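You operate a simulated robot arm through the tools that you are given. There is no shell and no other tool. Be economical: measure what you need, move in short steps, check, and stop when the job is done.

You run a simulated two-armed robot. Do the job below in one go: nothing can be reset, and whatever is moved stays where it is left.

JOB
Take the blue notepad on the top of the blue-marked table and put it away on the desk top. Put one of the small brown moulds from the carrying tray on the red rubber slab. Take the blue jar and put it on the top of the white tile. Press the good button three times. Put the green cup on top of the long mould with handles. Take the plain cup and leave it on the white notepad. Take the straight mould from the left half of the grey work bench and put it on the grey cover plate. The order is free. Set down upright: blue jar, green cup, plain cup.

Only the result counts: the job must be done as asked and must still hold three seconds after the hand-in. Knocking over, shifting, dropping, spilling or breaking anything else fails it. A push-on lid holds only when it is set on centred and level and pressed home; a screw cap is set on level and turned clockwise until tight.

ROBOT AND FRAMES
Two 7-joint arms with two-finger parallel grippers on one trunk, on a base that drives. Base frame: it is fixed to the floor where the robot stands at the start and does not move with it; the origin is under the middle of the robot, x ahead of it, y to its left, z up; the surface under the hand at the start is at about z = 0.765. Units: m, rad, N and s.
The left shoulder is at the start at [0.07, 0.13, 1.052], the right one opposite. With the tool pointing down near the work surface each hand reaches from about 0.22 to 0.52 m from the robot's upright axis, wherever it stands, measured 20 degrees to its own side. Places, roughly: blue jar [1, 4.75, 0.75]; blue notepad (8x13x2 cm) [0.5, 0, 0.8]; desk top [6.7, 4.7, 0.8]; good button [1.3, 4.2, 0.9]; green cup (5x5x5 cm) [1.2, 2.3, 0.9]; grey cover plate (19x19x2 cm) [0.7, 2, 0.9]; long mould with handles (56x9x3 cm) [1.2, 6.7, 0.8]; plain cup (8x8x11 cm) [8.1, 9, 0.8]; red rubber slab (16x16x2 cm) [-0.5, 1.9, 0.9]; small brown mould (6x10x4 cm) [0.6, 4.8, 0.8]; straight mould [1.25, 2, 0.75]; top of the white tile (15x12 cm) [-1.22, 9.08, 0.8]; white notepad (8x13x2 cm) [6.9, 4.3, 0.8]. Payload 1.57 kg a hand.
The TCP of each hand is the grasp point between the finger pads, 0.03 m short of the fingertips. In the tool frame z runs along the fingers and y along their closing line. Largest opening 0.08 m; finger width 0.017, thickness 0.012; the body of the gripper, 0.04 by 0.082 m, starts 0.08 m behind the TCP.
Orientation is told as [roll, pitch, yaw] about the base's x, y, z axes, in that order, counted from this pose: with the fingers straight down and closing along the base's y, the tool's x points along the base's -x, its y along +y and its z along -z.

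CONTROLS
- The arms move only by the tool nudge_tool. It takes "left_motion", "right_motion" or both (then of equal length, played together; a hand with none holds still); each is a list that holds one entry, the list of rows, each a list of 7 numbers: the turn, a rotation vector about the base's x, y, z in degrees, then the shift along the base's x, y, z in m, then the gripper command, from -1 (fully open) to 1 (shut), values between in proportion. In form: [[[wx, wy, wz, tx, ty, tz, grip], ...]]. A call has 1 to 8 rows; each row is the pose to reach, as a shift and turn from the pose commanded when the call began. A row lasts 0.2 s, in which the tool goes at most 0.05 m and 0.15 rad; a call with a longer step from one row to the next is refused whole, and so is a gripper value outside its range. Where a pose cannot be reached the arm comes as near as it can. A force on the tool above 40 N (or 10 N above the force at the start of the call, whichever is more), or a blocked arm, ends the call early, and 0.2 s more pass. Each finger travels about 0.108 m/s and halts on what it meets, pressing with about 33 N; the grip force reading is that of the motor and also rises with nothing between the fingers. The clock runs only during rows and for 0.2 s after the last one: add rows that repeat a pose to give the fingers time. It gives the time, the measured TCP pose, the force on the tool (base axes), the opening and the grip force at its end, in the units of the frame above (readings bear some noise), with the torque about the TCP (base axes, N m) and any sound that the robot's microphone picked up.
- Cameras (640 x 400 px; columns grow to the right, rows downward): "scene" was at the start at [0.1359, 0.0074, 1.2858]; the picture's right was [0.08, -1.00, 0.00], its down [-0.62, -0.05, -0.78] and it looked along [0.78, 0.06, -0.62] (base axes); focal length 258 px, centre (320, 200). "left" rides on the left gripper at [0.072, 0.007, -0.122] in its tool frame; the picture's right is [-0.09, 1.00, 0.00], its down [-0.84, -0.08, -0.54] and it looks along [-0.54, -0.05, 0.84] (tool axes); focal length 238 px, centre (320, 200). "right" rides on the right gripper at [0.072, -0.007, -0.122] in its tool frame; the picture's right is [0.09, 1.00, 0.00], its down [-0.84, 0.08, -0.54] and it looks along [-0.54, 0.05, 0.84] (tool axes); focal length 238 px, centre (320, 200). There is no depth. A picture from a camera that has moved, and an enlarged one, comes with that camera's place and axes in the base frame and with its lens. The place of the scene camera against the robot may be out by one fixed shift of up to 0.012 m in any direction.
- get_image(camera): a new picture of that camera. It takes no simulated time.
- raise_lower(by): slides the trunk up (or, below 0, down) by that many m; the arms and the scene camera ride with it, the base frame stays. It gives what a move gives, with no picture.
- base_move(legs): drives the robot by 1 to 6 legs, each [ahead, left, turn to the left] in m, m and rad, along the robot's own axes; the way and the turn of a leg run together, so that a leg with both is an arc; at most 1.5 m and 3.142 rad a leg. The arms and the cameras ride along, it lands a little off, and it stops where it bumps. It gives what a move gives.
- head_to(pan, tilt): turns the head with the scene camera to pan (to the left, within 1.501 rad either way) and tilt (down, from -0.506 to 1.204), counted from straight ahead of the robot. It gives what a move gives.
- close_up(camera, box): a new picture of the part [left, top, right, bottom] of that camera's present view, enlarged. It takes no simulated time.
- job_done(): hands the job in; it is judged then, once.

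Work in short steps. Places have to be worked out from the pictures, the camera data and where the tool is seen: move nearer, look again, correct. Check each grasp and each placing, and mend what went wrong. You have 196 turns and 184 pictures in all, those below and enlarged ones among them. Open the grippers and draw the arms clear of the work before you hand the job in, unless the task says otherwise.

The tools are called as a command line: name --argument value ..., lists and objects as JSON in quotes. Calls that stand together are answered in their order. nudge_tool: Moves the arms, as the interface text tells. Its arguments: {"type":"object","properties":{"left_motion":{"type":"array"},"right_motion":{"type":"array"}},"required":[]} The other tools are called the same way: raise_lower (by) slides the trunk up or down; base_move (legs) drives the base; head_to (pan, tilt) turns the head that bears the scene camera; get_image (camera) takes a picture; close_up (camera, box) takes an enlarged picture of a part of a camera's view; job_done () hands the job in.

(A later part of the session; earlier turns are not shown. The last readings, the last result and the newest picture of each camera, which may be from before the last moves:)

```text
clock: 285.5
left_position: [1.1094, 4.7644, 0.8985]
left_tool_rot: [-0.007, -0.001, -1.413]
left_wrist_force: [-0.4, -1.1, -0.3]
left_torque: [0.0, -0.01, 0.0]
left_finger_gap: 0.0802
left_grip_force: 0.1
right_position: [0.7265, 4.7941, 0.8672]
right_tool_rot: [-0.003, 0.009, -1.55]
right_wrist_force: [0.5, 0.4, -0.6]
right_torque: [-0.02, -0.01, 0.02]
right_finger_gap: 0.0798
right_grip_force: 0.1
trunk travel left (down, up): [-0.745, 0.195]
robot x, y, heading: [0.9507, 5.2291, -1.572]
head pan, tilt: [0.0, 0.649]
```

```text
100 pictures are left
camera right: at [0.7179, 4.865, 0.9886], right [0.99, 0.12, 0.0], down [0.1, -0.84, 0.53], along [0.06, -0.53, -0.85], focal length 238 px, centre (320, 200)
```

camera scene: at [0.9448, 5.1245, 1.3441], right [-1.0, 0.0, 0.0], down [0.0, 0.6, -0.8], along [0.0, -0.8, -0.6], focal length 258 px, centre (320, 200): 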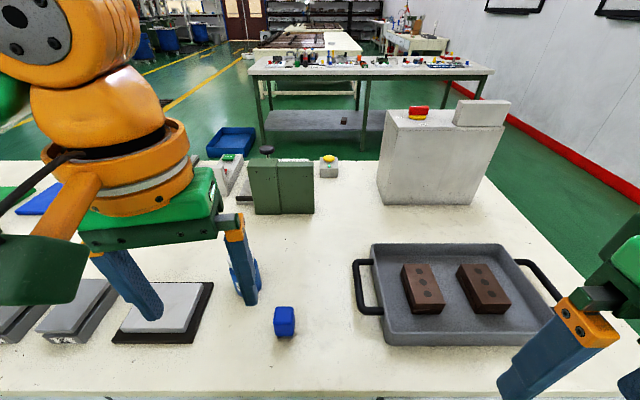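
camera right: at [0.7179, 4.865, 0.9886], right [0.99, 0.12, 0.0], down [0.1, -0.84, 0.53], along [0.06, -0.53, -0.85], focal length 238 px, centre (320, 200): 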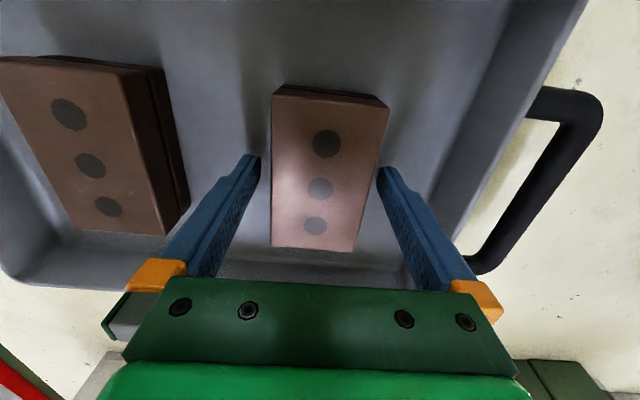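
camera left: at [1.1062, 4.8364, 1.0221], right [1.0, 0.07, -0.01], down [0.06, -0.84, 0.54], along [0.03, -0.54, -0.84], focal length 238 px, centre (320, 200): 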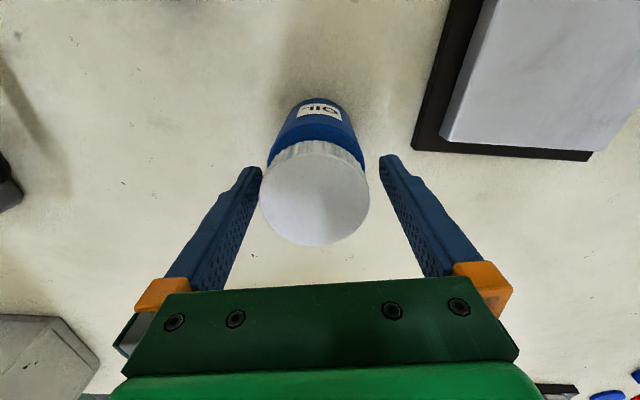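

Both look good, with small corrections. I'll lower the rest of the way and close both grippers.

nudge_tool --left_motion '[[[0, 0, 0, -0.003, 0.006, -0.005, -1], [0, 0, 0, -0.003, 0.006, -0.03, -1], [0, 0, 0, -0.003, 0.006, -0.044, -1], [0, 0, 0, -0.003, 0.006, -0.044, 0], [0, 0, 0, -0.003, 0.006, -0.044, 1], [0, 0, 0, -0.003, 0.006, -0.044, 1]]]' --right_motion '[[[0, 0, 0, 0, 0, -0.006, -1], [0, 0, 0, 0, 0, -0.012, -1], [0, 0, 0, 0, 0, -0.017, -1], [0, 0, 0, 0, 0, -0.017, 0], [0, 0, 0, 0, 0, -0.017, 1], [0, 0, 0, 0, 0, -0.017, 1]]]'

get_image --camera "left"

get_image --camera "right"

```text
clock: 286.8
left_position: [1.1099, 4.7759, 0.8576]
left_tool_rot: [-0.013, -0.009, -1.413]
left_wrist_force: [1.7, -0.7, 7.0]
left_torque: [0.1, -0.34, -0.03]
left_finger_gap: 0.0572
left_grip_force: 32.6
right_position: [0.7312, 4.7946, 0.8554]
right_tool_rot: [0.0, -0.001, -1.544]
right_wrist_force: [2.3, 4.7, 17.6]
right_torque: [0.69, 0.18, -0.26]
right_finger_gap: 0.0598
right_grip_force: 33.3
trunk travel left (down, up): [-0.745, 0.195]
robot x, y, heading: [0.9493, 5.2325, -1.566]
head pan, tilt: [0.0, 0.649]
stopped in row 6 (right hand): the force on the tool passed its limit at 41 N (the readings are from after the stop); the commanded pose is now the measured one
```

```text
99 pictures are left
camera left: at [1.1059, 4.8494, 0.9799], right [1.0, 0.07, -0.01], down [0.06, -0.83, 0.55], along [0.03, -0.55, -0.84], focal length 238 px, centre (320, 200)
```

left: 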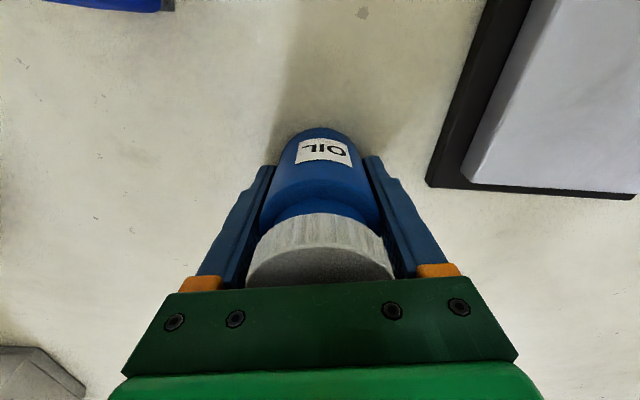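

```text
98 pictures are left
camera right: at [0.7223, 4.8682, 0.9767], right [0.99, 0.12, 0.0], down [0.1, -0.83, 0.54], along [0.06, -0.54, -0.84], focal length 238 px, centre (320, 200)
```

right: 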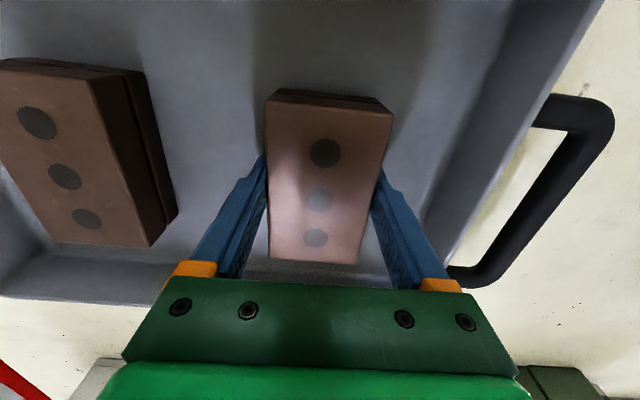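

Both are gripped (57 and 60 mm). Lifting both.

nudge_tool --left_motion '[[[0, 0, 0, 0, 0, 0.01, 1], [0, 0, 0, 0, 0, 0.04, 1], [0, 0, 0, 0, 0, 0.08, 1], [0, 0, 0, 0, 0, 0.12, 1], [0, 0, 0, 0, 0, 0.14, 1]]]' --right_motion '[[[0, 0, 0, 0, 0, 0.01, 1], [0, 0, 0, 0, 0, 0.04, 1], [0, 0, 0, 0, 0, 0.08, 1], [0, 0, 0, 0, 0, 0.12, 1], [0, 0, 0, 0, 0, 0.14, 1]]]'

get_image --camera "left"

get_image --camera "right"

```text
clock: 288.0
left_position: [1.1093, 4.7711, 0.9924]
left_tool_rot: [-0.009, 0.0, -1.412]
left_wrist_force: [-0.5, 0.8, -2.4]
left_torque: [-0.01, 0.01, -0.02]
left_finger_gap: 0.057
left_grip_force: 32.9
right_position: [0.7284, 4.7912, 0.992]
right_tool_rot: [0.001, 0.006, -1.546]
right_wrist_force: [-0.1, 1.3, -4.6]
right_torque: [-0.02, 0.02, -0.02]
right_finger_gap: 0.0596
right_grip_force: 32.8
trunk travel left (down, up): [-0.745, 0.195]
robot x, y, heading: [0.945, 5.2282, -1.57]
head pan, tilt: [0.0, 0.649]
```

```text
97 pictures are left
camera left: at [1.105, 4.8429, 1.1159], right [1.0, 0.07, -0.01], down [0.06, -0.84, 0.54], along [0.03, -0.54, -0.84], focal length 238 px, centre (320, 200)
```

left: 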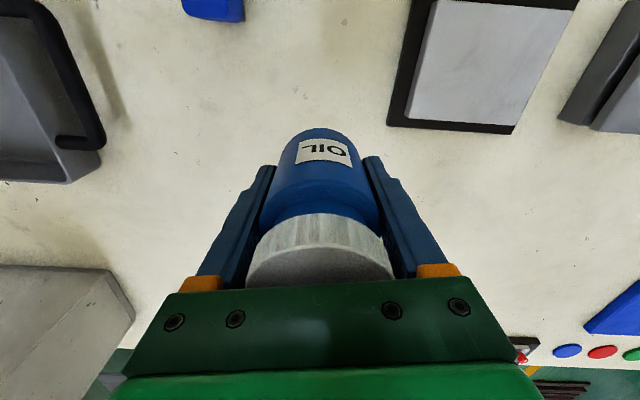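

```text
96 pictures are left
camera right: at [0.7193, 4.8624, 1.1141], right [0.99, 0.12, 0.0], down [0.1, -0.84, 0.54], along [0.07, -0.53, -0.84], focal length 238 px, centre (320, 200)
```

right: 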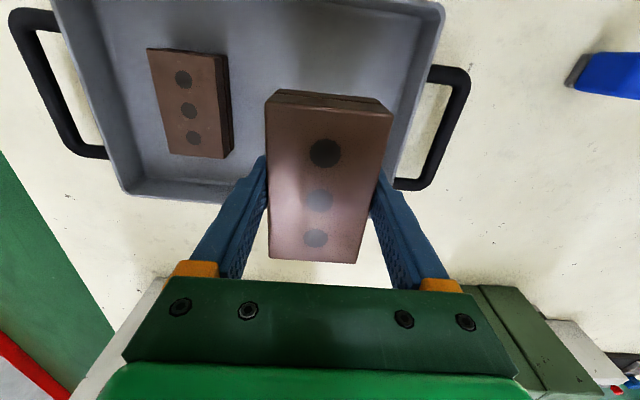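

Both are held. I'll pull the hands in a bit, back away, go west and look toward the tile.

nudge_tool --left_motion '[[[0, 0, 0, 0, 0.04, 0.02, 1], [0, 0, 0, 0, 0.08, 0.04, 1], [0, 0, 0, 0, 0.12, 0.06, 1], [0, 0, 0, 0, 0.16, 0.07, 1]]]' --right_motion '[[[0, 0, 0, 0, 0.04, 0.02, 1], [0, 0, 0, 0, 0.08, 0.04, 1], [0, 0, 0, 0, 0.12, 0.06, 1], [0, 0, 0, 0, 0.16, 0.07, 1]]]'

base_move --legs '[[-0.4, 0, 0], [0, -1.3, 0], [0, 0, -2.4]]'

head_to --pan 0 --tilt 0.35

get_image --camera "scene"

```text
clock: 289.0
left_position: [1.1095, 4.9305, 1.0652]
left_tool_rot: [-0.008, -0.003, -1.411]
left_wrist_force: [0.3, 0.1, -2.2]
left_torque: [-0.03, 0.01, -0.03]
left_finger_gap: 0.0573
left_grip_force: 33.3
right_position: [0.7258, 4.9567, 1.0673]
right_tool_rot: [0.001, 0.002, -1.547]
right_wrist_force: [-0.4, -0.4, -3.8]
right_torque: [-0.01, -0.03, 0.01]
right_finger_gap: 0.0598
right_grip_force: 32.9
trunk travel left (down, up): [-0.745, 0.195]
robot x, y, heading: [0.9467, 5.2292, -1.573]
head pan, tilt: [0.0, 0.649]
```

```text
clock: 303.2
left_position: [-0.6868, 5.7345, 1.0643]
left_tool_rot: [-0.009, 0.001, 2.474]
left_wrist_force: [0.1, -0.6, -3.3]
left_torque: [-0.01, -0.02, -0.01]
left_finger_gap: 0.057
left_grip_force: 32.7
right_position: [-0.3878, 5.975, 1.066]
right_tool_rot: [0.002, 0.006, 2.34]
right_wrist_force: [0.6, -0.3, -3.4]
right_torque: [-0.03, 0.01, 0.0]
right_finger_gap: 0.0597
right_grip_force: 32.8
trunk travel left (down, up): [-0.745, 0.195]
robot x, y, heading: [-0.3629, 5.6257, 2.318]
head pan, tilt: [0.0, 0.649]
```

```text
clock: 304.1
left_position: [-0.6875, 5.7355, 1.0628]
left_tool_rot: [-0.009, -0.002, 2.476]
left_wrist_force: [-0.4, -0.6, -2.1]
left_torque: [0.01, -0.03, 0.01]
left_finger_gap: 0.0571
left_grip_force: 32.8
right_position: [-0.3894, 5.9758, 1.0682]
right_tool_rot: [0.001, 0.006, 2.341]
right_wrist_force: [-0.6, 0.6, -3.1]
right_torque: [0.05, -0.01, 0.02]
right_finger_gap: 0.0598
right_grip_force: 32.9
trunk travel left (down, up): [-0.745, 0.195]
robot x, y, heading: [-0.3613, 5.6217, 2.319]
head pan, tilt: [0.0, 0.351]
```

```text
95 pictures are left
camera scene: at [-0.4596, 5.7298, 1.3707], right [0.73, 0.68, 0.0], down [0.23, -0.25, -0.94], along [-0.64, 0.69, -0.35], focal length 258 px, centre (320, 200)
```

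scene: 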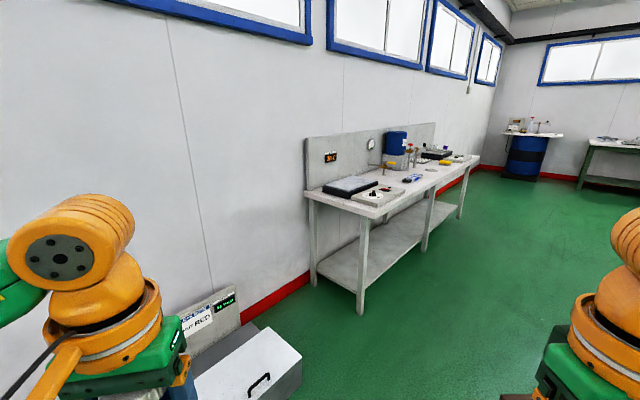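

close_up --camera "scene" --box '[300, 110, 500, 220]'

close_up --camera "scene" --box '[490, 105, 640, 200]'

```text
3.20 times, centred on (400, 165) of scene
camera zoom: at [-0.4596, 5.7298, 1.3707], right [0.73, 0.68, 0.0], down [0.23, -0.25, -0.94], along [-0.64, 0.69, -0.35], focal length 826 px, centre (64, 312)
```

zoom: 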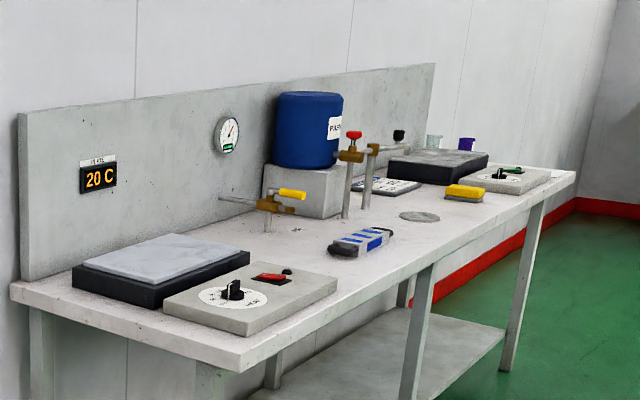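

```text
4.21 times, centred on (565, 152) of scene
camera zoom: at [-0.4596, 5.7298, 1.3707], right [0.73, 0.68, 0.0], down [0.23, -0.25, -0.94], along [-0.64, 0.69, -0.35], focal length 1086 px, centre (-712, 400)
```

zoom: 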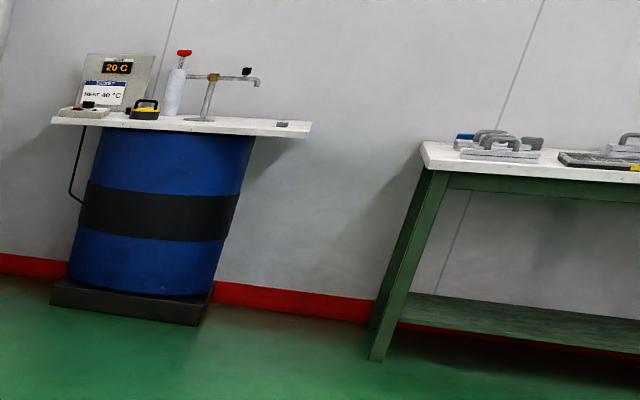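

The tile should be near the far (north) end of the west bench. I'll drive north along x≈-0.4 and then face west.

base_move --legs '[[0, 0, -0.74], [1.4, 0, 0], [1.4, 0, 0], [0.75, 0, 0], [0, 0, 1.57]]'

head_to --pan 0 --tilt 0.6

get_image --camera "scene"

```text
clock: 327.1
left_position: [-0.7118, 9.0237, 1.0624]
left_tool_rot: [-0.008, 0.001, -2.982]
left_wrist_force: [-0.2, 0.2, -3.4]
left_torque: [-0.01, 0.0, 0.03]
left_finger_gap: 0.0571
left_grip_force: 32.9
right_position: [-0.6864, 9.4067, 1.0671]
right_tool_rot: [0.003, 0.005, -3.116]
right_wrist_force: [-0.8, -0.4, -3.7]
right_torque: [0.0, -0.01, 0.0]
right_finger_gap: 0.0597
right_grip_force: 32.6
trunk travel left (down, up): [-0.745, 0.195]
robot x, y, heading: [-0.4116, 9.1848, -3.143]
head pan, tilt: [0.0, 0.351]
```

```text
clock: 327.9
left_position: [-0.7099, 9.0246, 1.0638]
left_tool_rot: [-0.008, 0.001, -2.98]
left_wrist_force: [-0.6, -0.2, -3.5]
left_torque: [-0.01, -0.03, 0.01]
left_finger_gap: 0.0571
left_grip_force: 33.5
right_position: [-0.6868, 9.4062, 1.0662]
right_tool_rot: [0.002, 0.007, -3.114]
right_wrist_force: [-0.1, 0.5, -3.5]
right_torque: [0.0, -0.01, 0.0]
right_finger_gap: 0.0599
right_grip_force: 33.1
trunk travel left (down, up): [-0.745, 0.195]
robot x, y, heading: [-0.4093, 9.1898, -3.138]
head pan, tilt: [0.0, 0.6]
```

```text
92 pictures are left
camera scene: at [-0.5488, 9.1882, 1.3481], right [0.0, 1.0, 0.0], down [0.57, 0.0, -0.82], along [-0.82, 0.0, -0.57], focal length 258 px, centre (320, 200)
```

scene: 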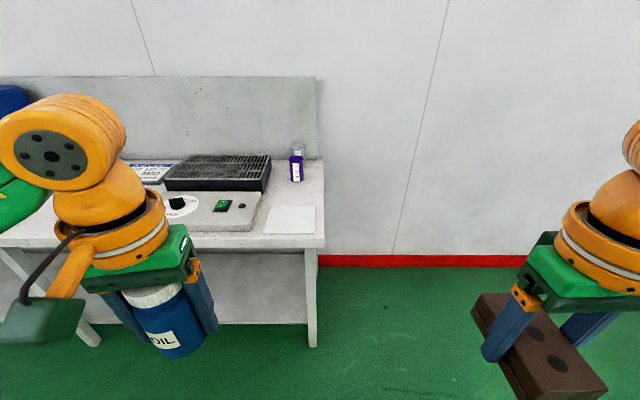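

The white tile is at the bench corner, ≈[-1.226, 9.087]. I'll drive in.

base_move --legs '[[0.33, -0.055, 0]]'

nudge_tool --left_motion '[[[0, 0, 0, -0.03, 0, 0, 1], [0, 0, 0, -0.06, 0, -0.02, 1], [0, 0, 0, -0.1, 0, -0.04, 1], [0, 0, 0, -0.12, 0, -0.06, 1], [0, 0, 0, -0.12, 0, -0.06, 1]]]'

get_image --camera "left"

get_image --camera "scene"

```text
clock: 330.1
left_position: [-1.0525, 9.0843, 1.0653]
left_tool_rot: [-0.009, -0.002, -2.993]
left_wrist_force: [-0.1, -0.6, -2.7]
left_torque: [-0.02, -0.05, 0.0]
left_finger_gap: 0.057
left_grip_force: 32.9
right_position: [-1.0214, 9.4657, 1.068]
right_tool_rot: [0.001, 0.005, -3.126]
right_wrist_force: [0.0, 0.8, -3.8]
right_torque: [-0.01, 0.01, 0.01]
right_finger_gap: 0.0598
right_grip_force: 33.0
trunk travel left (down, up): [-0.745, 0.195]
robot x, y, heading: [-0.7483, 9.2411, 3.129]
head pan, tilt: [0.0, 0.6]
```

```text
clock: 331.3
left_position: [-1.1739, 9.0862, 1.0012]
left_tool_rot: [-0.006, 0.0, -2.992]
left_wrist_force: [0.7, -0.6, -3.7]
left_torque: [0.02, -0.02, -0.01]
left_finger_gap: 0.057
left_grip_force: 32.6
right_position: [-1.0235, 9.4661, 1.067]
right_tool_rot: [0.003, 0.006, -3.125]
right_wrist_force: [0.2, 0.1, -4.4]
right_torque: [-0.01, -0.01, -0.01]
right_finger_gap: 0.0599
right_grip_force: 33.3
trunk travel left (down, up): [-0.745, 0.195]
robot x, y, heading: [-0.7516, 9.2428, 3.131]
head pan, tilt: [0.0, 0.6]
```

```text
91 pictures are left
camera left: at [-1.1021, 9.0891, 1.1245], right [0.06, -1.0, -0.01], down [-0.84, -0.05, 0.54], along [-0.54, -0.03, -0.84], focal length 238 px, centre (320, 200)
```

left: 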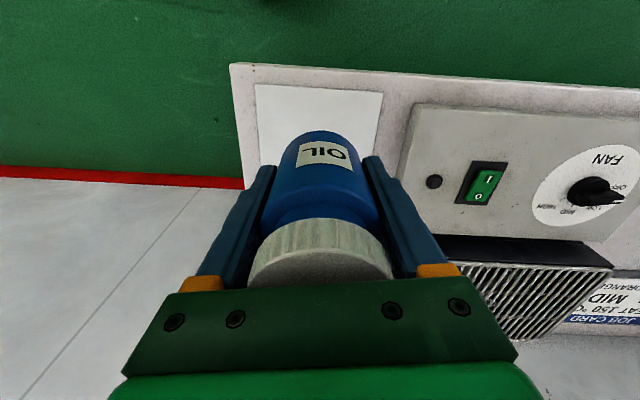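

```text
90 pictures are left
camera scene: at [-0.8882, 9.2464, 1.3481], right [0.01, 1.0, 0.0], down [0.57, 0.0, -0.82], along [-0.82, 0.01, -0.57], focal length 258 px, centre (320, 200)
```

scene: 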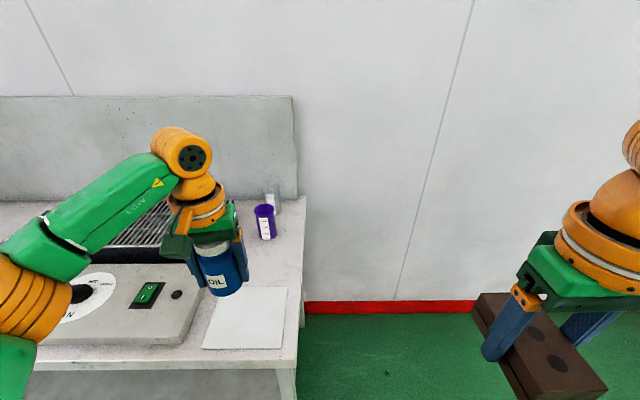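

Tile centre ≈[-1.22, 9.088]. I'll move the jar above it and lower to near contact.

nudge_tool --left_motion '[[[0, 0, 0, -0.03, 0.002, 0, 1], [0, 0, 0, -0.046, 0.002, -0.03, 1], [0, 0, 0, -0.046, 0.002, -0.07, 1], [0, 0, 0, -0.046, 0.002, -0.11, 1], [0, 0, 0, -0.046, 0.002, -0.125, 1], [0, 0, 0, -0.046, 0.002, -0.125, 1]]]'

get_image --camera "left"

close_up --camera "scene" --box '[140, 210, 320, 370]'

```text
clock: 332.7
left_position: [-1.2174, 9.0876, 0.8793]
left_tool_rot: [-0.009, 0.001, -2.992]
left_wrist_force: [-0.9, -0.6, -2.8]
left_torque: [-0.03, 0.0, 0.04]
left_finger_gap: 0.0571
left_grip_force: 33.5
right_position: [-1.0237, 9.4656, 1.0656]
right_tool_rot: [0.001, 0.005, -3.125]
right_wrist_force: [-0.6, 0.1, -3.4]
right_torque: [0.0, -0.03, -0.01]
right_finger_gap: 0.0599
right_grip_force: 32.7
trunk travel left (down, up): [-0.745, 0.195]
robot x, y, heading: [-0.7465, 9.2479, 3.131]
head pan, tilt: [0.0, 0.6]
```

```text
89 pictures are left
camera left: at [-1.1449, 9.09, 1.002], right [0.06, -1.0, -0.01], down [-0.84, -0.05, 0.54], along [-0.54, -0.02, -0.84], focal length 238 px, centre (320, 200)
```

left: 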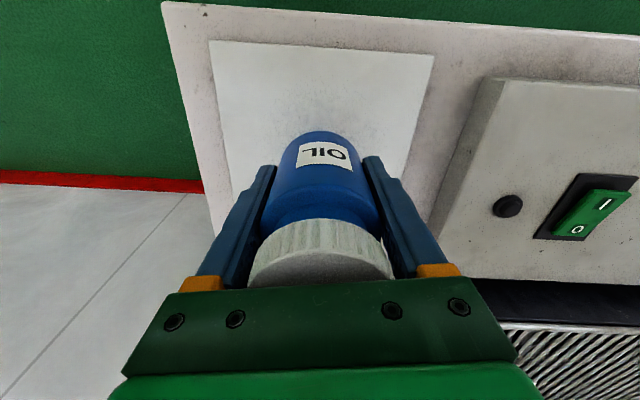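

```text
2.50 times, centred on (230, 290) of scene
camera zoom: at [-0.8887, 9.2463, 1.348], right [0.01, 1.0, 0.0], down [0.57, 0.0, -0.82], along [-0.82, 0.01, -0.57], focal length 645 px, centre (545, -25)
```

zoom: 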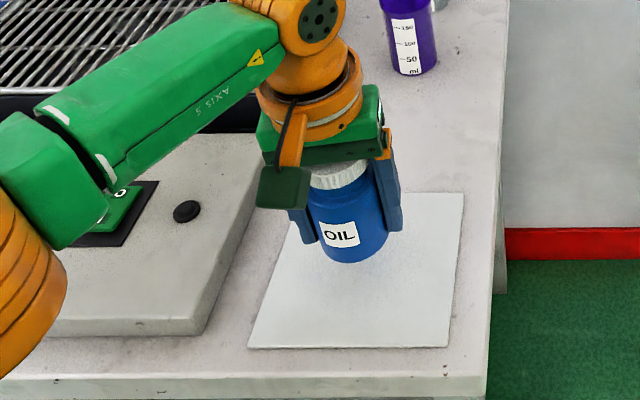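

raise_lower --by -0.016

raise_lower --by -0.005

raise_lower --by -0.004

```text
clock: 333.4
left_position: [-1.2176, 9.0859, 0.8616]
left_tool_rot: [-0.008, 0.001, -2.991]
left_wrist_force: [-1.0, 0.5, -3.1]
left_torque: [-0.01, 0.03, 0.02]
left_finger_gap: 0.057
left_grip_force: 33.4
right_position: [-1.0256, 9.4669, 1.0516]
right_tool_rot: [0.002, 0.006, -3.126]
right_wrist_force: [-0.9, -0.7, -3.2]
right_torque: [-0.02, -0.02, 0.02]
right_finger_gap: 0.0598
right_grip_force: 32.6
trunk travel left (down, up): [-0.729, 0.211]
robot x, y, heading: [-0.7526, 9.2422, 3.133]
head pan, tilt: [0.0, 0.6]
```

```text
clock: 333.9
left_position: [-1.2178, 9.0878, 0.8573]
left_tool_rot: [-0.009, -0.001, -2.992]
left_wrist_force: [-1.0, 0.2, -3.2]
left_torque: [-0.01, -0.03, 0.0]
left_finger_gap: 0.0571
left_grip_force: 33.4
right_position: [-1.0248, 9.4661, 1.0459]
right_tool_rot: [0.003, 0.008, -3.125]
right_wrist_force: [0.1, 0.0, -5.3]
right_torque: [0.01, 0.01, 0.0]
right_finger_gap: 0.0597
right_grip_force: 33.1
trunk travel left (down, up): [-0.724, 0.216]
robot x, y, heading: [-0.7452, 9.2431, 3.132]
head pan, tilt: [0.0, 0.6]
```

```text
clock: 334.4
left_position: [-1.2174, 9.0872, 0.8552]
left_tool_rot: [-0.008, -0.001, -2.992]
left_wrist_force: [-0.3, 0.2, -3.6]
left_torque: [0.0, 0.0, 0.02]
left_finger_gap: 0.057
left_grip_force: 33.2
right_position: [-1.024, 9.4667, 1.0417]
right_tool_rot: [0.002, 0.007, -3.127]
right_wrist_force: [-0.3, 0.3, -3.1]
right_torque: [-0.01, 0.03, -0.02]
right_finger_gap: 0.06
right_grip_force: 33.0
trunk travel left (down, up): [-0.72, 0.22]
robot x, y, heading: [-0.7484, 9.2413, 3.136]
head pan, tilt: [0.0, 0.6]
```

raise_lower --by -0.005

raise_lower --by -0.005

close_up --camera "scene" --box '[140, 210, 320, 370]'

```text
clock: 335.0
left_position: [-1.2182, 9.0859, 0.8489]
left_tool_rot: [-0.007, -0.001, -2.991]
left_wrist_force: [0.2, -0.7, -3.3]
left_torque: [0.03, -0.01, 0.01]
left_finger_gap: 0.0568
left_grip_force: 33.4
right_position: [-1.0255, 9.4655, 1.0357]
right_tool_rot: [0.0, 0.005, -3.125]
right_wrist_force: [0.8, 0.5, -4.0]
right_torque: [0.03, -0.02, 0.0]
right_finger_gap: 0.0598
right_grip_force: 33.1
trunk travel left (down, up): [-0.715, 0.225]
robot x, y, heading: [-0.751, 9.248, 3.134]
head pan, tilt: [0.0, 0.6]
```

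```text
clock: 335.5
left_position: [-1.2177, 9.0881, 0.8442]
left_tool_rot: [-0.006, -0.001, -2.991]
left_wrist_force: [0.0, -0.6, -3.5]
left_torque: [0.01, 0.0, 0.01]
left_finger_gap: 0.0571
left_grip_force: 33.2
right_position: [-1.0244, 9.4657, 1.0319]
right_tool_rot: [0.001, 0.006, -3.128]
right_wrist_force: [0.6, 0.5, -4.2]
right_torque: [0.01, -0.04, -0.02]
right_finger_gap: 0.0597
right_grip_force: 33.0
trunk travel left (down, up): [-0.71, 0.23]
robot x, y, heading: [-0.7439, 9.243, 3.133]
head pan, tilt: [0.0, 0.6]
```

```text
2.50 times, centred on (230, 290) of scene
camera zoom: at [-0.8891, 9.2465, 1.3129], right [0.01, 1.0, 0.0], down [0.57, 0.0, -0.82], along [-0.82, 0.01, -0.57], focal length 645 px, centre (545, -25)
```

zoom: 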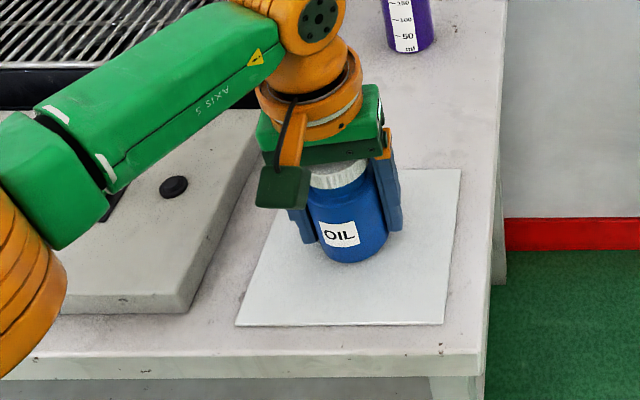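

raise_lower --by -0.005

raise_lower --by -0.005

raise_lower --by -0.004

```text
clock: 336.1
left_position: [-1.2156, 9.0868, 0.8395]
left_tool_rot: [-0.006, -0.005, -2.992]
left_wrist_force: [-1.7, -1.0, 8.5]
left_torque: [-0.39, 0.13, -0.04]
left_finger_gap: 0.0572
left_grip_force: 33.1
right_position: [-1.0222, 9.4676, 1.0277]
right_tool_rot: [0.005, 0.005, -3.126]
right_wrist_force: [-0.9, -1.2, -4.3]
right_torque: [0.01, -0.03, 0.03]
right_finger_gap: 0.0601
right_grip_force: 32.4
trunk travel left (down, up): [-0.705, 0.235]
robot x, y, heading: [-0.7506, 9.2439, 3.134]
head pan, tilt: [0.0, 0.6]
```

```text
clock: 336.5
left_position: [-1.2149, 9.0885, 0.8385]
left_tool_rot: [-0.01, -0.013, -2.99]
left_wrist_force: [6.0, 1.3, 12.1]
left_torque: [-0.27, -0.47, 0.14]
left_finger_gap: 0.0569
left_grip_force: 32.9
right_position: [-1.019, 9.467, 1.0237]
right_tool_rot: [0.004, 0.002, -3.125]
right_wrist_force: [0.1, 0.0, -3.8]
right_torque: [-0.01, -0.04, -0.03]
right_finger_gap: 0.0598
right_grip_force: 32.9
trunk travel left (down, up): [-0.701, 0.239]
robot x, y, heading: [-0.7491, 9.2429, 3.136]
head pan, tilt: [0.0, 0.6]
stopped: the force on the tool passed its limit at 43 N (the readings are from after the stop); the commanded pose is now the measured one
```

```text
clock: 337.0
left_position: [-1.2169, 9.0875, 0.8395]
left_tool_rot: [-0.013, -0.023, -2.99]
left_wrist_force: [6.8, 0.2, 18.9]
left_torque: [-0.23, -0.67, 0.09]
left_finger_gap: 0.0572
left_grip_force: 32.9
right_position: [-1.0191, 9.4662, 1.0201]
right_tool_rot: [0.005, 0.001, -3.128]
right_wrist_force: [0.8, 0.0, -3.9]
right_torque: [0.03, 0.01, -0.02]
right_finger_gap: 0.0597
right_grip_force: 33.4
trunk travel left (down, up): [-0.698, 0.242]
robot x, y, heading: [-0.7486, 9.2462, 3.137]
head pan, tilt: [0.0, 0.6]
stopped: the force on the tool passed its limit at 44 N (the readings are from after the stop); the commanded pose is now the measured one
```

Contact. Relieving and releasing.

raise_lower --by 0.005

nudge_tool --left_motion '[[[0, 0, 0, 0, 0, 0, -0.6], [0, 0, 0, 0, 0, 0, -1], [0, 0, 0, 0, 0, 0, -1]]]'

get_image --camera "left"

```text
clock: 337.6
left_position: [-1.2203, 9.0859, 0.8396]
left_tool_rot: [-0.011, -0.017, -2.99]
left_wrist_force: [1.1, 0.3, -2.5]
left_torque: [-0.04, -0.01, 0.01]
left_finger_gap: 0.0571
left_grip_force: 32.7
right_position: [-1.0253, 9.4651, 1.0241]
right_tool_rot: [0.0, 0.006, -3.126]
right_wrist_force: [0.9, 0.1, -4.0]
right_torque: [0.04, 0.0, -0.01]
right_finger_gap: 0.0599
right_grip_force: 32.6
trunk travel left (down, up): [-0.703, 0.237]
robot x, y, heading: [-0.749, 9.244, 3.135]
head pan, tilt: [0.0, 0.6]
```

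```text
clock: 338.4
left_position: [-1.2198, 9.0868, 0.8414]
left_tool_rot: [-0.01, -0.018, -2.991]
left_wrist_force: [-0.3, 0.1, 1.1]
left_torque: [0.0, 0.0, 0.01]
left_finger_gap: 0.0801
left_grip_force: 0.0
right_position: [-1.0236, 9.4652, 1.0241]
right_tool_rot: [0.001, 0.004, -3.125]
right_wrist_force: [0.2, -0.2, -3.2]
right_torque: [-0.02, 0.01, 0.03]
right_finger_gap: 0.0601
right_grip_force: 33.0
trunk travel left (down, up): [-0.703, 0.237]
robot x, y, heading: [-0.7423, 9.2435, 3.132]
head pan, tilt: [0.0, 0.6]
```

```text
86 pictures are left
camera left: at [-1.1462, 9.0896, 0.9636], right [0.06, -1.0, -0.01], down [-0.83, -0.05, 0.56], along [-0.56, -0.03, -0.83], focal length 238 px, centre (320, 200)
```

left: 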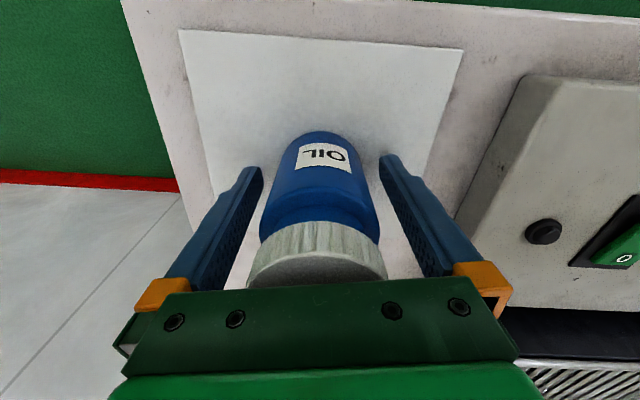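

Released and standing. I'll rise straight up and check.

raise_lower --by 0.12

get_image --camera "left"

nudge_tool --left_motion '[[[0, 0, 0, 0.03, 0, 0.03, -1], [0, 0, 0, 0.07, 0, 0.05, -1], [0, 0, 0, 0.11, 0, 0.07, -1], [0, 0, 0, 0.15, 0, 0.08, -1], [0, 0, 0, 0.18, 0, 0.09, -1]]]'

get_image --camera "scene"

```text
clock: 339.9
left_position: [-1.2222, 9.0864, 0.962]
left_tool_rot: [-0.008, -0.018, -2.989]
left_wrist_force: [-0.1, 0.1, -0.1]
left_torque: [0.0, 0.02, -0.01]
left_finger_gap: 0.08
left_grip_force: 0.0
right_position: [-1.0233, 9.4664, 1.144]
right_tool_rot: [0.002, 0.006, -3.125]
right_wrist_force: [0.4, 0.1, -4.4]
right_torque: [-0.02, -0.06, -0.04]
right_finger_gap: 0.0597
right_grip_force: 33.4
trunk travel left (down, up): [-0.823, 0.117]
robot x, y, heading: [-0.7482, 9.2425, 3.133]
head pan, tilt: [0.0, 0.6]
```

```text
85 pictures are left
camera left: at [-1.1464, 9.0897, 1.0835], right [0.06, -1.0, -0.01], down [-0.83, -0.05, 0.56], along [-0.56, -0.03, -0.83], focal length 238 px, centre (320, 200)
```

left: 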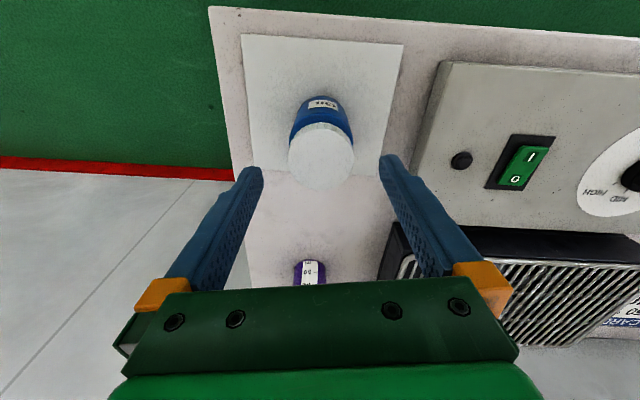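

```text
clock: 341.1
left_position: [-1.0421, 9.0874, 1.0536]
left_tool_rot: [-0.012, -0.018, -2.988]
left_wrist_force: [0.3, -1.2, -0.1]
left_torque: [0.0, 0.0, 0.02]
left_finger_gap: 0.0798
left_grip_force: 0.0
right_position: [-1.0226, 9.4656, 1.1443]
right_tool_rot: [0.001, 0.006, -3.125]
right_wrist_force: [0.3, -0.2, -4.3]
right_torque: [0.03, 0.02, 0.01]
right_finger_gap: 0.0598
right_grip_force: 33.0
trunk travel left (down, up): [-0.823, 0.117]
robot x, y, heading: [-0.7515, 9.2466, 3.135]
head pan, tilt: [0.0, 0.6]
```

```text
84 pictures are left
camera scene: at [-0.8868, 9.2464, 1.4257], right [0.01, 1.0, 0.0], down [0.56, 0.0, -0.83], along [-0.83, 0.01, -0.56], focal length 258 px, centre (320, 200)
```

scene: 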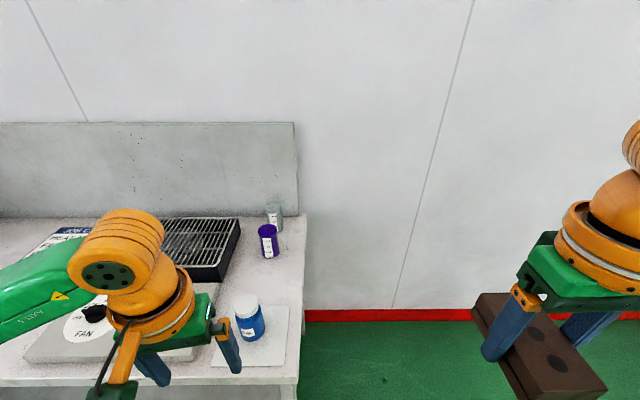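

The jar is standing on the tile. Next I go south to the grey bench's north side with the brown mould.

base_move --legs '[[-0.4, 0, 0], [0, 0, 1.57], [1.3, 0, 0], [1.3, 0, 0]]'

head_to --pan 0 --tilt 0.35

get_image --camera "scene"

```text
clock: 359.7
left_position: [-0.0903, 6.3665, 1.0524]
left_tool_rot: [-0.014, -0.017, -1.36]
left_wrist_force: [-0.1, -0.7, 0.2]
left_torque: [-0.03, 0.0, -0.01]
left_finger_gap: 0.08
left_grip_force: 0.1
right_position: [-0.4702, 6.3633, 1.1442]
right_tool_rot: [0.002, 0.004, -1.495]
right_wrist_force: [0.5, -0.1, -4.1]
right_torque: [0.02, 0.01, 0.01]
right_finger_gap: 0.0598
right_grip_force: 33.1
trunk travel left (down, up): [-0.823, 0.117]
robot x, y, heading: [-0.2651, 6.6522, -1.517]
head pan, tilt: [0.0, 0.6]
```

```text
clock: 360.4
left_position: [-0.0905, 6.3647, 1.0524]
left_tool_rot: [-0.01, -0.018, -1.359]
left_wrist_force: [-0.8, 0.7, 0.9]
left_torque: [0.0, -0.04, 0.02]
left_finger_gap: 0.08
left_grip_force: 0.0
right_position: [-0.47, 6.3622, 1.1427]
right_tool_rot: [0.001, 0.004, -1.497]
right_wrist_force: [0.0, -0.3, -4.0]
right_torque: [-0.01, 0.01, 0.0]
right_finger_gap: 0.0596
right_grip_force: 33.1
trunk travel left (down, up): [-0.823, 0.117]
robot x, y, heading: [-0.2643, 6.6487, -1.517]
head pan, tilt: [0.0, 0.351]
```

```text
83 pictures are left
camera scene: at [-0.2569, 6.5077, 1.4482], right [-1.0, -0.05, 0.0], down [-0.02, 0.34, -0.94], along [0.05, -0.94, -0.34], focal length 258 px, centre (320, 200)
```

scene: 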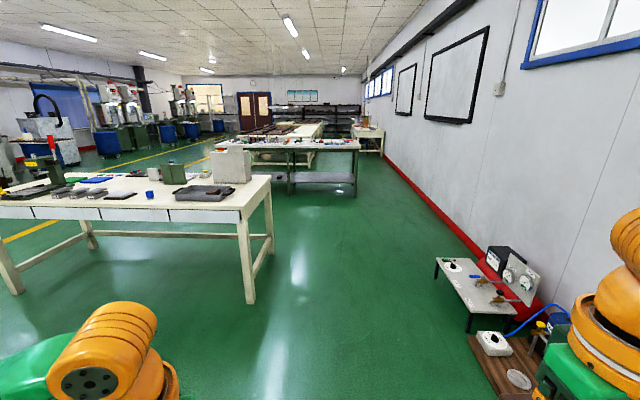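

The corridor is clear. Continuing south.

base_move --legs '[[0, -0.13, -0.054], [1.2, 0, 0], [1.2, 0, 0], [0.9, 0, 0]]'

head_to --pan 0.1 --tilt 0.4

get_image --camera "scene"

```text
clock: 377.6
left_position: [-0.1608, 3.0251, 1.0524]
left_tool_rot: [-0.014, -0.018, -1.361]
left_wrist_force: [0.2, -1.7, 0.1]
left_torque: [-0.02, 0.01, -0.01]
left_finger_gap: 0.0802
left_grip_force: 0.0
right_position: [-0.5401, 3.023, 1.1443]
right_tool_rot: [0.003, 0.005, -1.498]
right_wrist_force: [0.5, 0.5, -3.4]
right_torque: [0.01, 0.0, -0.02]
right_finger_gap: 0.0598
right_grip_force: 33.4
trunk travel left (down, up): [-0.823, 0.117]
robot x, y, heading: [-0.332, 3.3069, -1.522]
head pan, tilt: [0.0, 0.351]
```

```text
clock: 378.3
left_position: [-0.1593, 3.0247, 1.0521]
left_tool_rot: [-0.012, -0.018, -1.362]
left_wrist_force: [1.7, -0.7, -0.3]
left_torque: [0.0, 0.01, 0.0]
left_finger_gap: 0.0802
left_grip_force: 0.1
right_position: [-0.5399, 3.0211, 1.144]
right_tool_rot: [0.002, 0.008, -1.497]
right_wrist_force: [-0.7, -0.1, -4.1]
right_torque: [0.03, 0.01, 0.02]
right_finger_gap: 0.0598
right_grip_force: 33.1
trunk travel left (down, up): [-0.823, 0.117]
robot x, y, heading: [-0.3303, 3.3117, -1.517]
head pan, tilt: [0.099, 0.4]
```

```text
82 pictures are left
camera scene: at [-0.3178, 3.1676, 1.4438], right [-0.99, -0.15, 0.0], down [-0.06, 0.39, -0.92], along [0.14, -0.91, -0.39], focal length 258 px, centre (320, 200)
```

scene: 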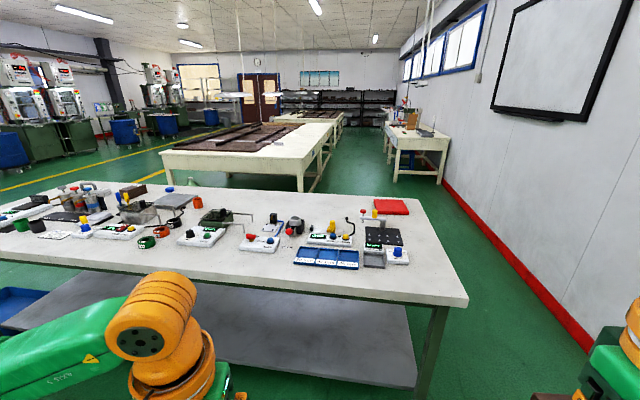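

close_up --camera "scene" --box '[0, 170, 240, 270]'

close_up --camera "scene" --box '[220, 180, 480, 310]'

```text
2.67 times, centred on (120, 220) of scene
camera zoom: at [-0.3178, 3.1676, 1.4438], right [-0.99, -0.15, 0.0], down [-0.06, 0.39, -0.92], along [0.14, -0.91, -0.39], focal length 688 px, centre (853, 147)
```

zoom: 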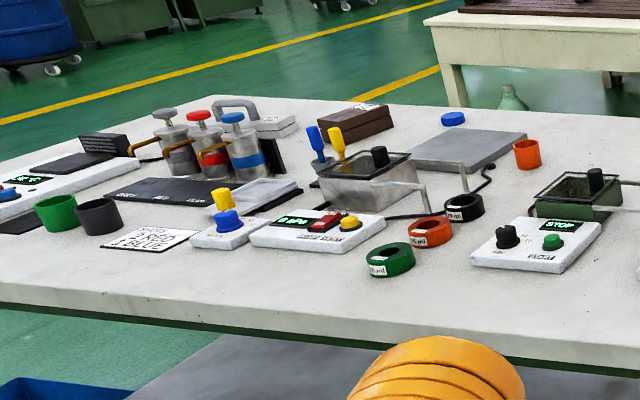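

```text
2.46 times, centred on (350, 245) of scene
camera zoom: at [-0.3178, 3.1676, 1.4438], right [-0.99, -0.15, 0.0], down [-0.06, 0.39, -0.92], along [0.14, -0.91, -0.39], focal length 635 px, centre (246, 89)
```

zoom: 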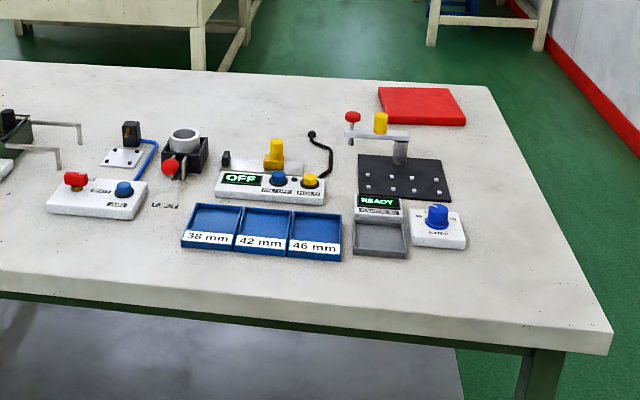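

close_up --camera "scene" --box '[60, 170, 170, 230]'

```text
5.82 times, centred on (115, 200) of scene
camera zoom: at [-0.3178, 3.1676, 1.4438], right [-0.99, -0.15, 0.0], down [-0.06, 0.39, -0.92], along [0.14, -0.91, -0.39], focal length 1501 px, centre (1513, 200)
```

zoom: 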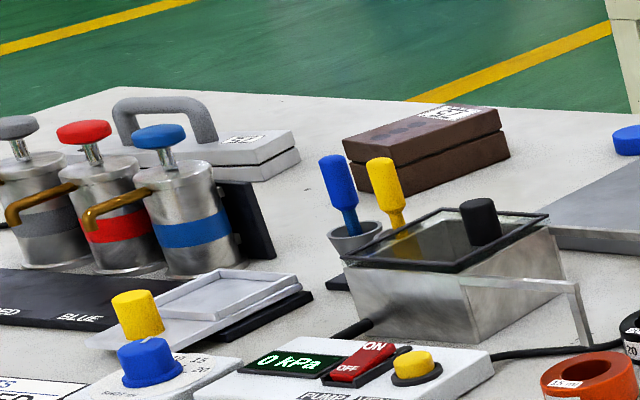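

Both larger moulds have labels, which I'll read up close later. First the small mould goes onto the red slab, approaching from the bench's west end.

base_move --legs '[[0, -0.75, -0.05], [1.25, 0, 0], [0, 0, 1.57]]'

head_to --pan 0 --tilt 0.6

get_image --camera "scene"

```text
clock: 392.0
left_position: [-0.7534, 2.1997, 1.0532]
left_tool_rot: [-0.01, -0.018, 0.192]
left_wrist_force: [1.0, -0.1, -0.7]
left_torque: [0.01, 0.0, -0.02]
left_finger_gap: 0.0799
left_grip_force: 0.0
right_position: [-0.7584, 1.8213, 1.1433]
right_tool_rot: [0.002, 0.005, 0.056]
right_wrist_force: [0.4, -0.3, -4.5]
right_torque: [0.01, -0.02, -0.01]
right_finger_gap: 0.0595
right_grip_force: 33.0
trunk travel left (down, up): [-0.823, 0.117]
robot x, y, heading: [-1.0416, 2.031, 0.04]
head pan, tilt: [0.099, 0.4]
```

```text
clock: 392.8
left_position: [-0.7539, 2.2007, 1.053]
left_tool_rot: [-0.01, -0.015, 0.193]
left_wrist_force: [-0.6, 0.4, -0.1]
left_torque: [0.0, -0.02, 0.02]
left_finger_gap: 0.0803
left_grip_force: 0.0
right_position: [-0.7595, 1.8221, 1.1447]
right_tool_rot: [0.0, 0.004, 0.055]
right_wrist_force: [0.2, -0.3, -4.2]
right_torque: [0.03, 0.03, -0.02]
right_finger_gap: 0.0599
right_grip_force: 33.3
trunk travel left (down, up): [-0.823, 0.117]
robot x, y, heading: [-1.0411, 2.0328, 0.033]
head pan, tilt: [0.0, 0.6]
```

```text
78 pictures are left
camera scene: at [-0.9025, 2.0376, 1.4256], right [0.03, -1.0, 0.0], down [-0.56, -0.02, -0.83], along [0.82, 0.03, -0.56], focal length 258 px, centre (320, 200)
```

scene: 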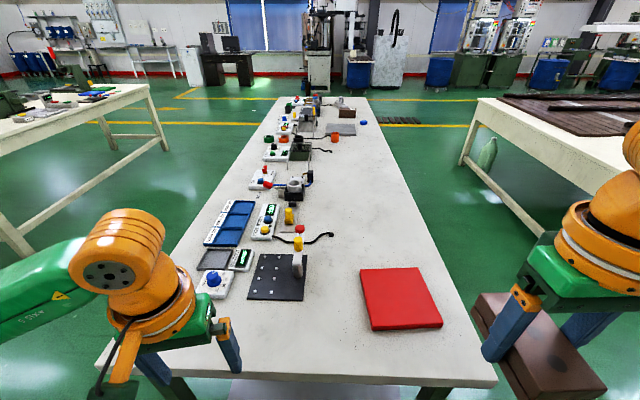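

The red slab is at ≈[-0.512, 1.855]. I'll ease ahead 6 cm and bring the right hand over it.

base_move --legs '[[0.06, 0, -0.03]]'

nudge_tool --right_motion '[[[0, 0, 0, 0.04, 0.008, -0.02, 1], [0, 0, 0, 0.08, 0.016, -0.04, 1], [0, 0, 0, 0.12, 0.025, -0.06, 1], [0, 0, 0, 0.16, 0.033, -0.08, 1], [0, 0, 0, 0.187, 0.035, -0.11, 1], [0, 0, 0, 0.187, 0.035, -0.14, 1]]]'

get_image --camera "right"

get_image --camera "scene"

```text
clock: 393.7
left_position: [-0.6957, 2.1933, 1.0541]
left_tool_rot: [-0.012, -0.024, 0.163]
left_wrist_force: [-0.5, 0.3, 0.1]
left_torque: [0.03, -0.04, -0.03]
left_finger_gap: 0.0802
left_grip_force: 0.1
right_position: [-0.7116, 1.8147, 1.1463]
right_tool_rot: [0.003, -0.004, 0.027]
right_wrist_force: [-0.8, -0.1, -4.2]
right_torque: [-0.03, -0.02, 0.0]
right_finger_gap: 0.0596
right_grip_force: 32.6
trunk travel left (down, up): [-0.823, 0.117]
robot x, y, heading: [-0.9815, 2.0339, 0.003]
head pan, tilt: [0.0, 0.6]
```

```text
clock: 395.1
left_position: [-0.6888, 2.1915, 1.0524]
left_tool_rot: [-0.01, -0.017, 0.163]
left_wrist_force: [-0.8, -1.0, 0.5]
left_torque: [0.04, -0.02, -0.01]
left_finger_gap: 0.0799
left_grip_force: 0.1
right_position: [-0.5168, 1.8509, 1.002]
right_tool_rot: [0.004, 0.005, 0.028]
right_wrist_force: [-0.5, 0.3, -4.0]
right_torque: [-0.02, 0.06, -0.01]
right_finger_gap: 0.0598
right_grip_force: 33.3
trunk travel left (down, up): [-0.823, 0.117]
robot x, y, heading: [-0.9827, 2.0318, 0.002]
head pan, tilt: [0.0, 0.6]
```

```text
77 pictures are left
camera right: at [-0.59, 1.841, 1.1233], right [-0.12, 0.99, 0.0], down [0.84, 0.1, 0.54], along [0.53, 0.07, -0.84], focal length 238 px, centre (320, 200)
```

right: 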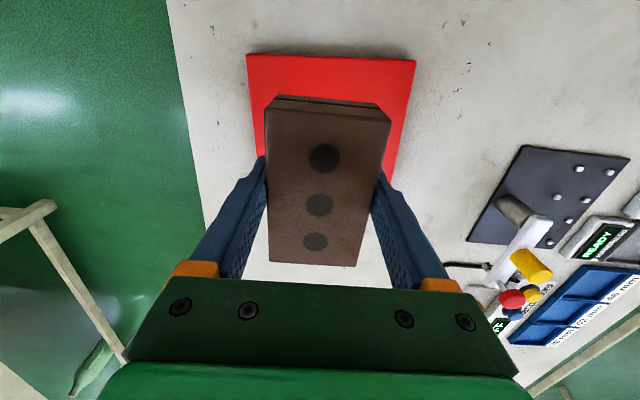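

```text
76 pictures are left
camera scene: at [-0.8424, 2.0336, 1.4255], right [0.0, -1.0, 0.0], down [-0.57, 0.0, -0.82], along [0.82, 0.0, -0.57], focal length 258 px, centre (320, 200)
```

scene: 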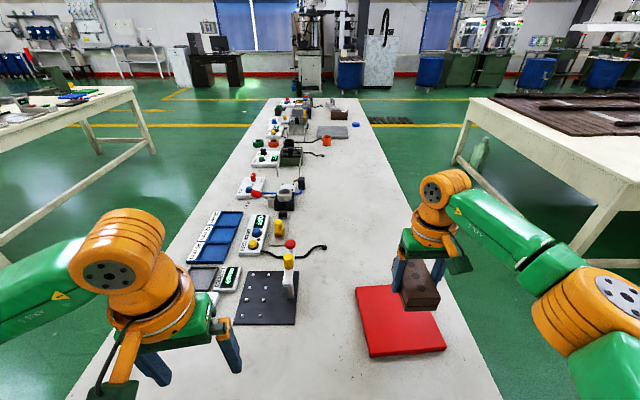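

Slab centre ≈[-0.506, 1.860]. I'll adjust and lower.

nudge_tool --right_motion '[[[0, 0, 0, 0.01, 0.009, -0.02, 1], [0, 0, 0, 0.01, 0.009, -0.05, 1], [0, 0, 0, 0.01, 0.009, -0.075, 1], [0, 0, 0, 0.01, 0.009, -0.075, 1]]]'

raise_lower --by -0.012

raise_lower --by -0.006

raise_lower --by -0.005

get_image --camera "right"

```text
clock: 396.1
left_position: [-0.6889, 2.1922, 1.051]
left_tool_rot: [-0.013, -0.018, 0.162]
left_wrist_force: [-0.7, 0.4, -0.5]
left_torque: [0.03, 0.0, -0.01]
left_finger_gap: 0.0798
left_grip_force: 0.2
right_position: [-0.5091, 1.8596, 0.9273]
right_tool_rot: [0.003, 0.005, 0.026]
right_wrist_force: [-0.1, 1.1, -3.6]
right_torque: [-0.02, 0.05, 0.01]
right_finger_gap: 0.0598
right_grip_force: 33.3
trunk travel left (down, up): [-0.823, 0.117]
robot x, y, heading: [-0.9828, 2.0311, 0.002]
head pan, tilt: [0.0, 0.6]
```

```text
clock: 396.7
left_position: [-0.6881, 2.1917, 1.0393]
left_tool_rot: [-0.012, -0.015, 0.162]
left_wrist_force: [-0.4, 0.5, 0.6]
left_torque: [0.02, 0.01, -0.01]
left_finger_gap: 0.08
left_grip_force: 0.1
right_position: [-0.5095, 1.8594, 0.9147]
right_tool_rot: [0.0, 0.009, 0.024]
right_wrist_force: [1.4, -0.2, -4.6]
right_torque: [0.04, 0.0, -0.03]
right_finger_gap: 0.0596
right_grip_force: 33.5
trunk travel left (down, up): [-0.811, 0.129]
robot x, y, heading: [-0.9846, 2.0315, 0.001]
head pan, tilt: [0.0, 0.6]
```

```text
clock: 397.3
left_position: [-0.6884, 2.1921, 1.0337]
left_tool_rot: [-0.01, -0.015, 0.163]
left_wrist_force: [-1.1, 0.2, 0.5]
left_torque: [0.02, 0.0, 0.01]
left_finger_gap: 0.08
left_grip_force: 0.0
right_position: [-0.5086, 1.859, 0.9085]
right_tool_rot: [0.001, 0.007, 0.027]
right_wrist_force: [-0.6, -0.2, -3.6]
right_torque: [0.0, -0.01, 0.0]
right_finger_gap: 0.0598
right_grip_force: 33.3
trunk travel left (down, up): [-0.805, 0.135]
robot x, y, heading: [-0.9852, 2.0367, 0.001]
head pan, tilt: [0.0, 0.6]
```

```text
clock: 397.8
left_position: [-0.6884, 2.1926, 1.0288]
left_tool_rot: [-0.011, -0.016, 0.161]
left_wrist_force: [0.1, -0.4, -0.3]
left_torque: [-0.02, -0.01, -0.02]
left_finger_gap: 0.0803
left_grip_force: 0.1
right_position: [-0.5086, 1.858, 0.9032]
right_tool_rot: [0.002, 0.008, 0.027]
right_wrist_force: [0.0, 0.1, -4.0]
right_torque: [-0.01, 0.02, -0.01]
right_finger_gap: 0.0598
right_grip_force: 33.7
trunk travel left (down, up): [-0.8, 0.14]
robot x, y, heading: [-0.9828, 2.0365, 0.003]
head pan, tilt: [0.0, 0.6]
```

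```text
75 pictures are left
camera right: at [-0.581, 1.8516, 1.0252], right [-0.12, 0.99, 0.0], down [0.84, 0.1, 0.54], along [0.53, 0.07, -0.84], focal length 238 px, centre (320, 200)
```

right: 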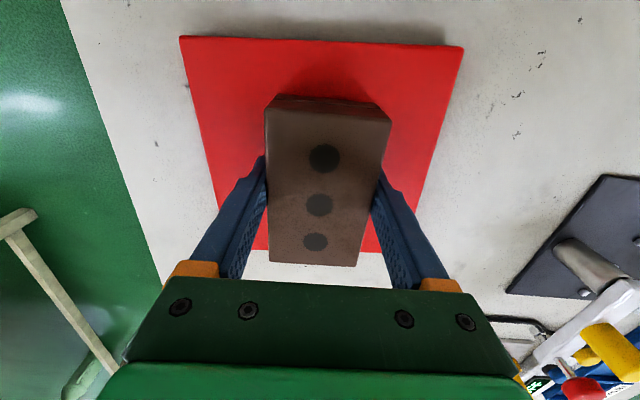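

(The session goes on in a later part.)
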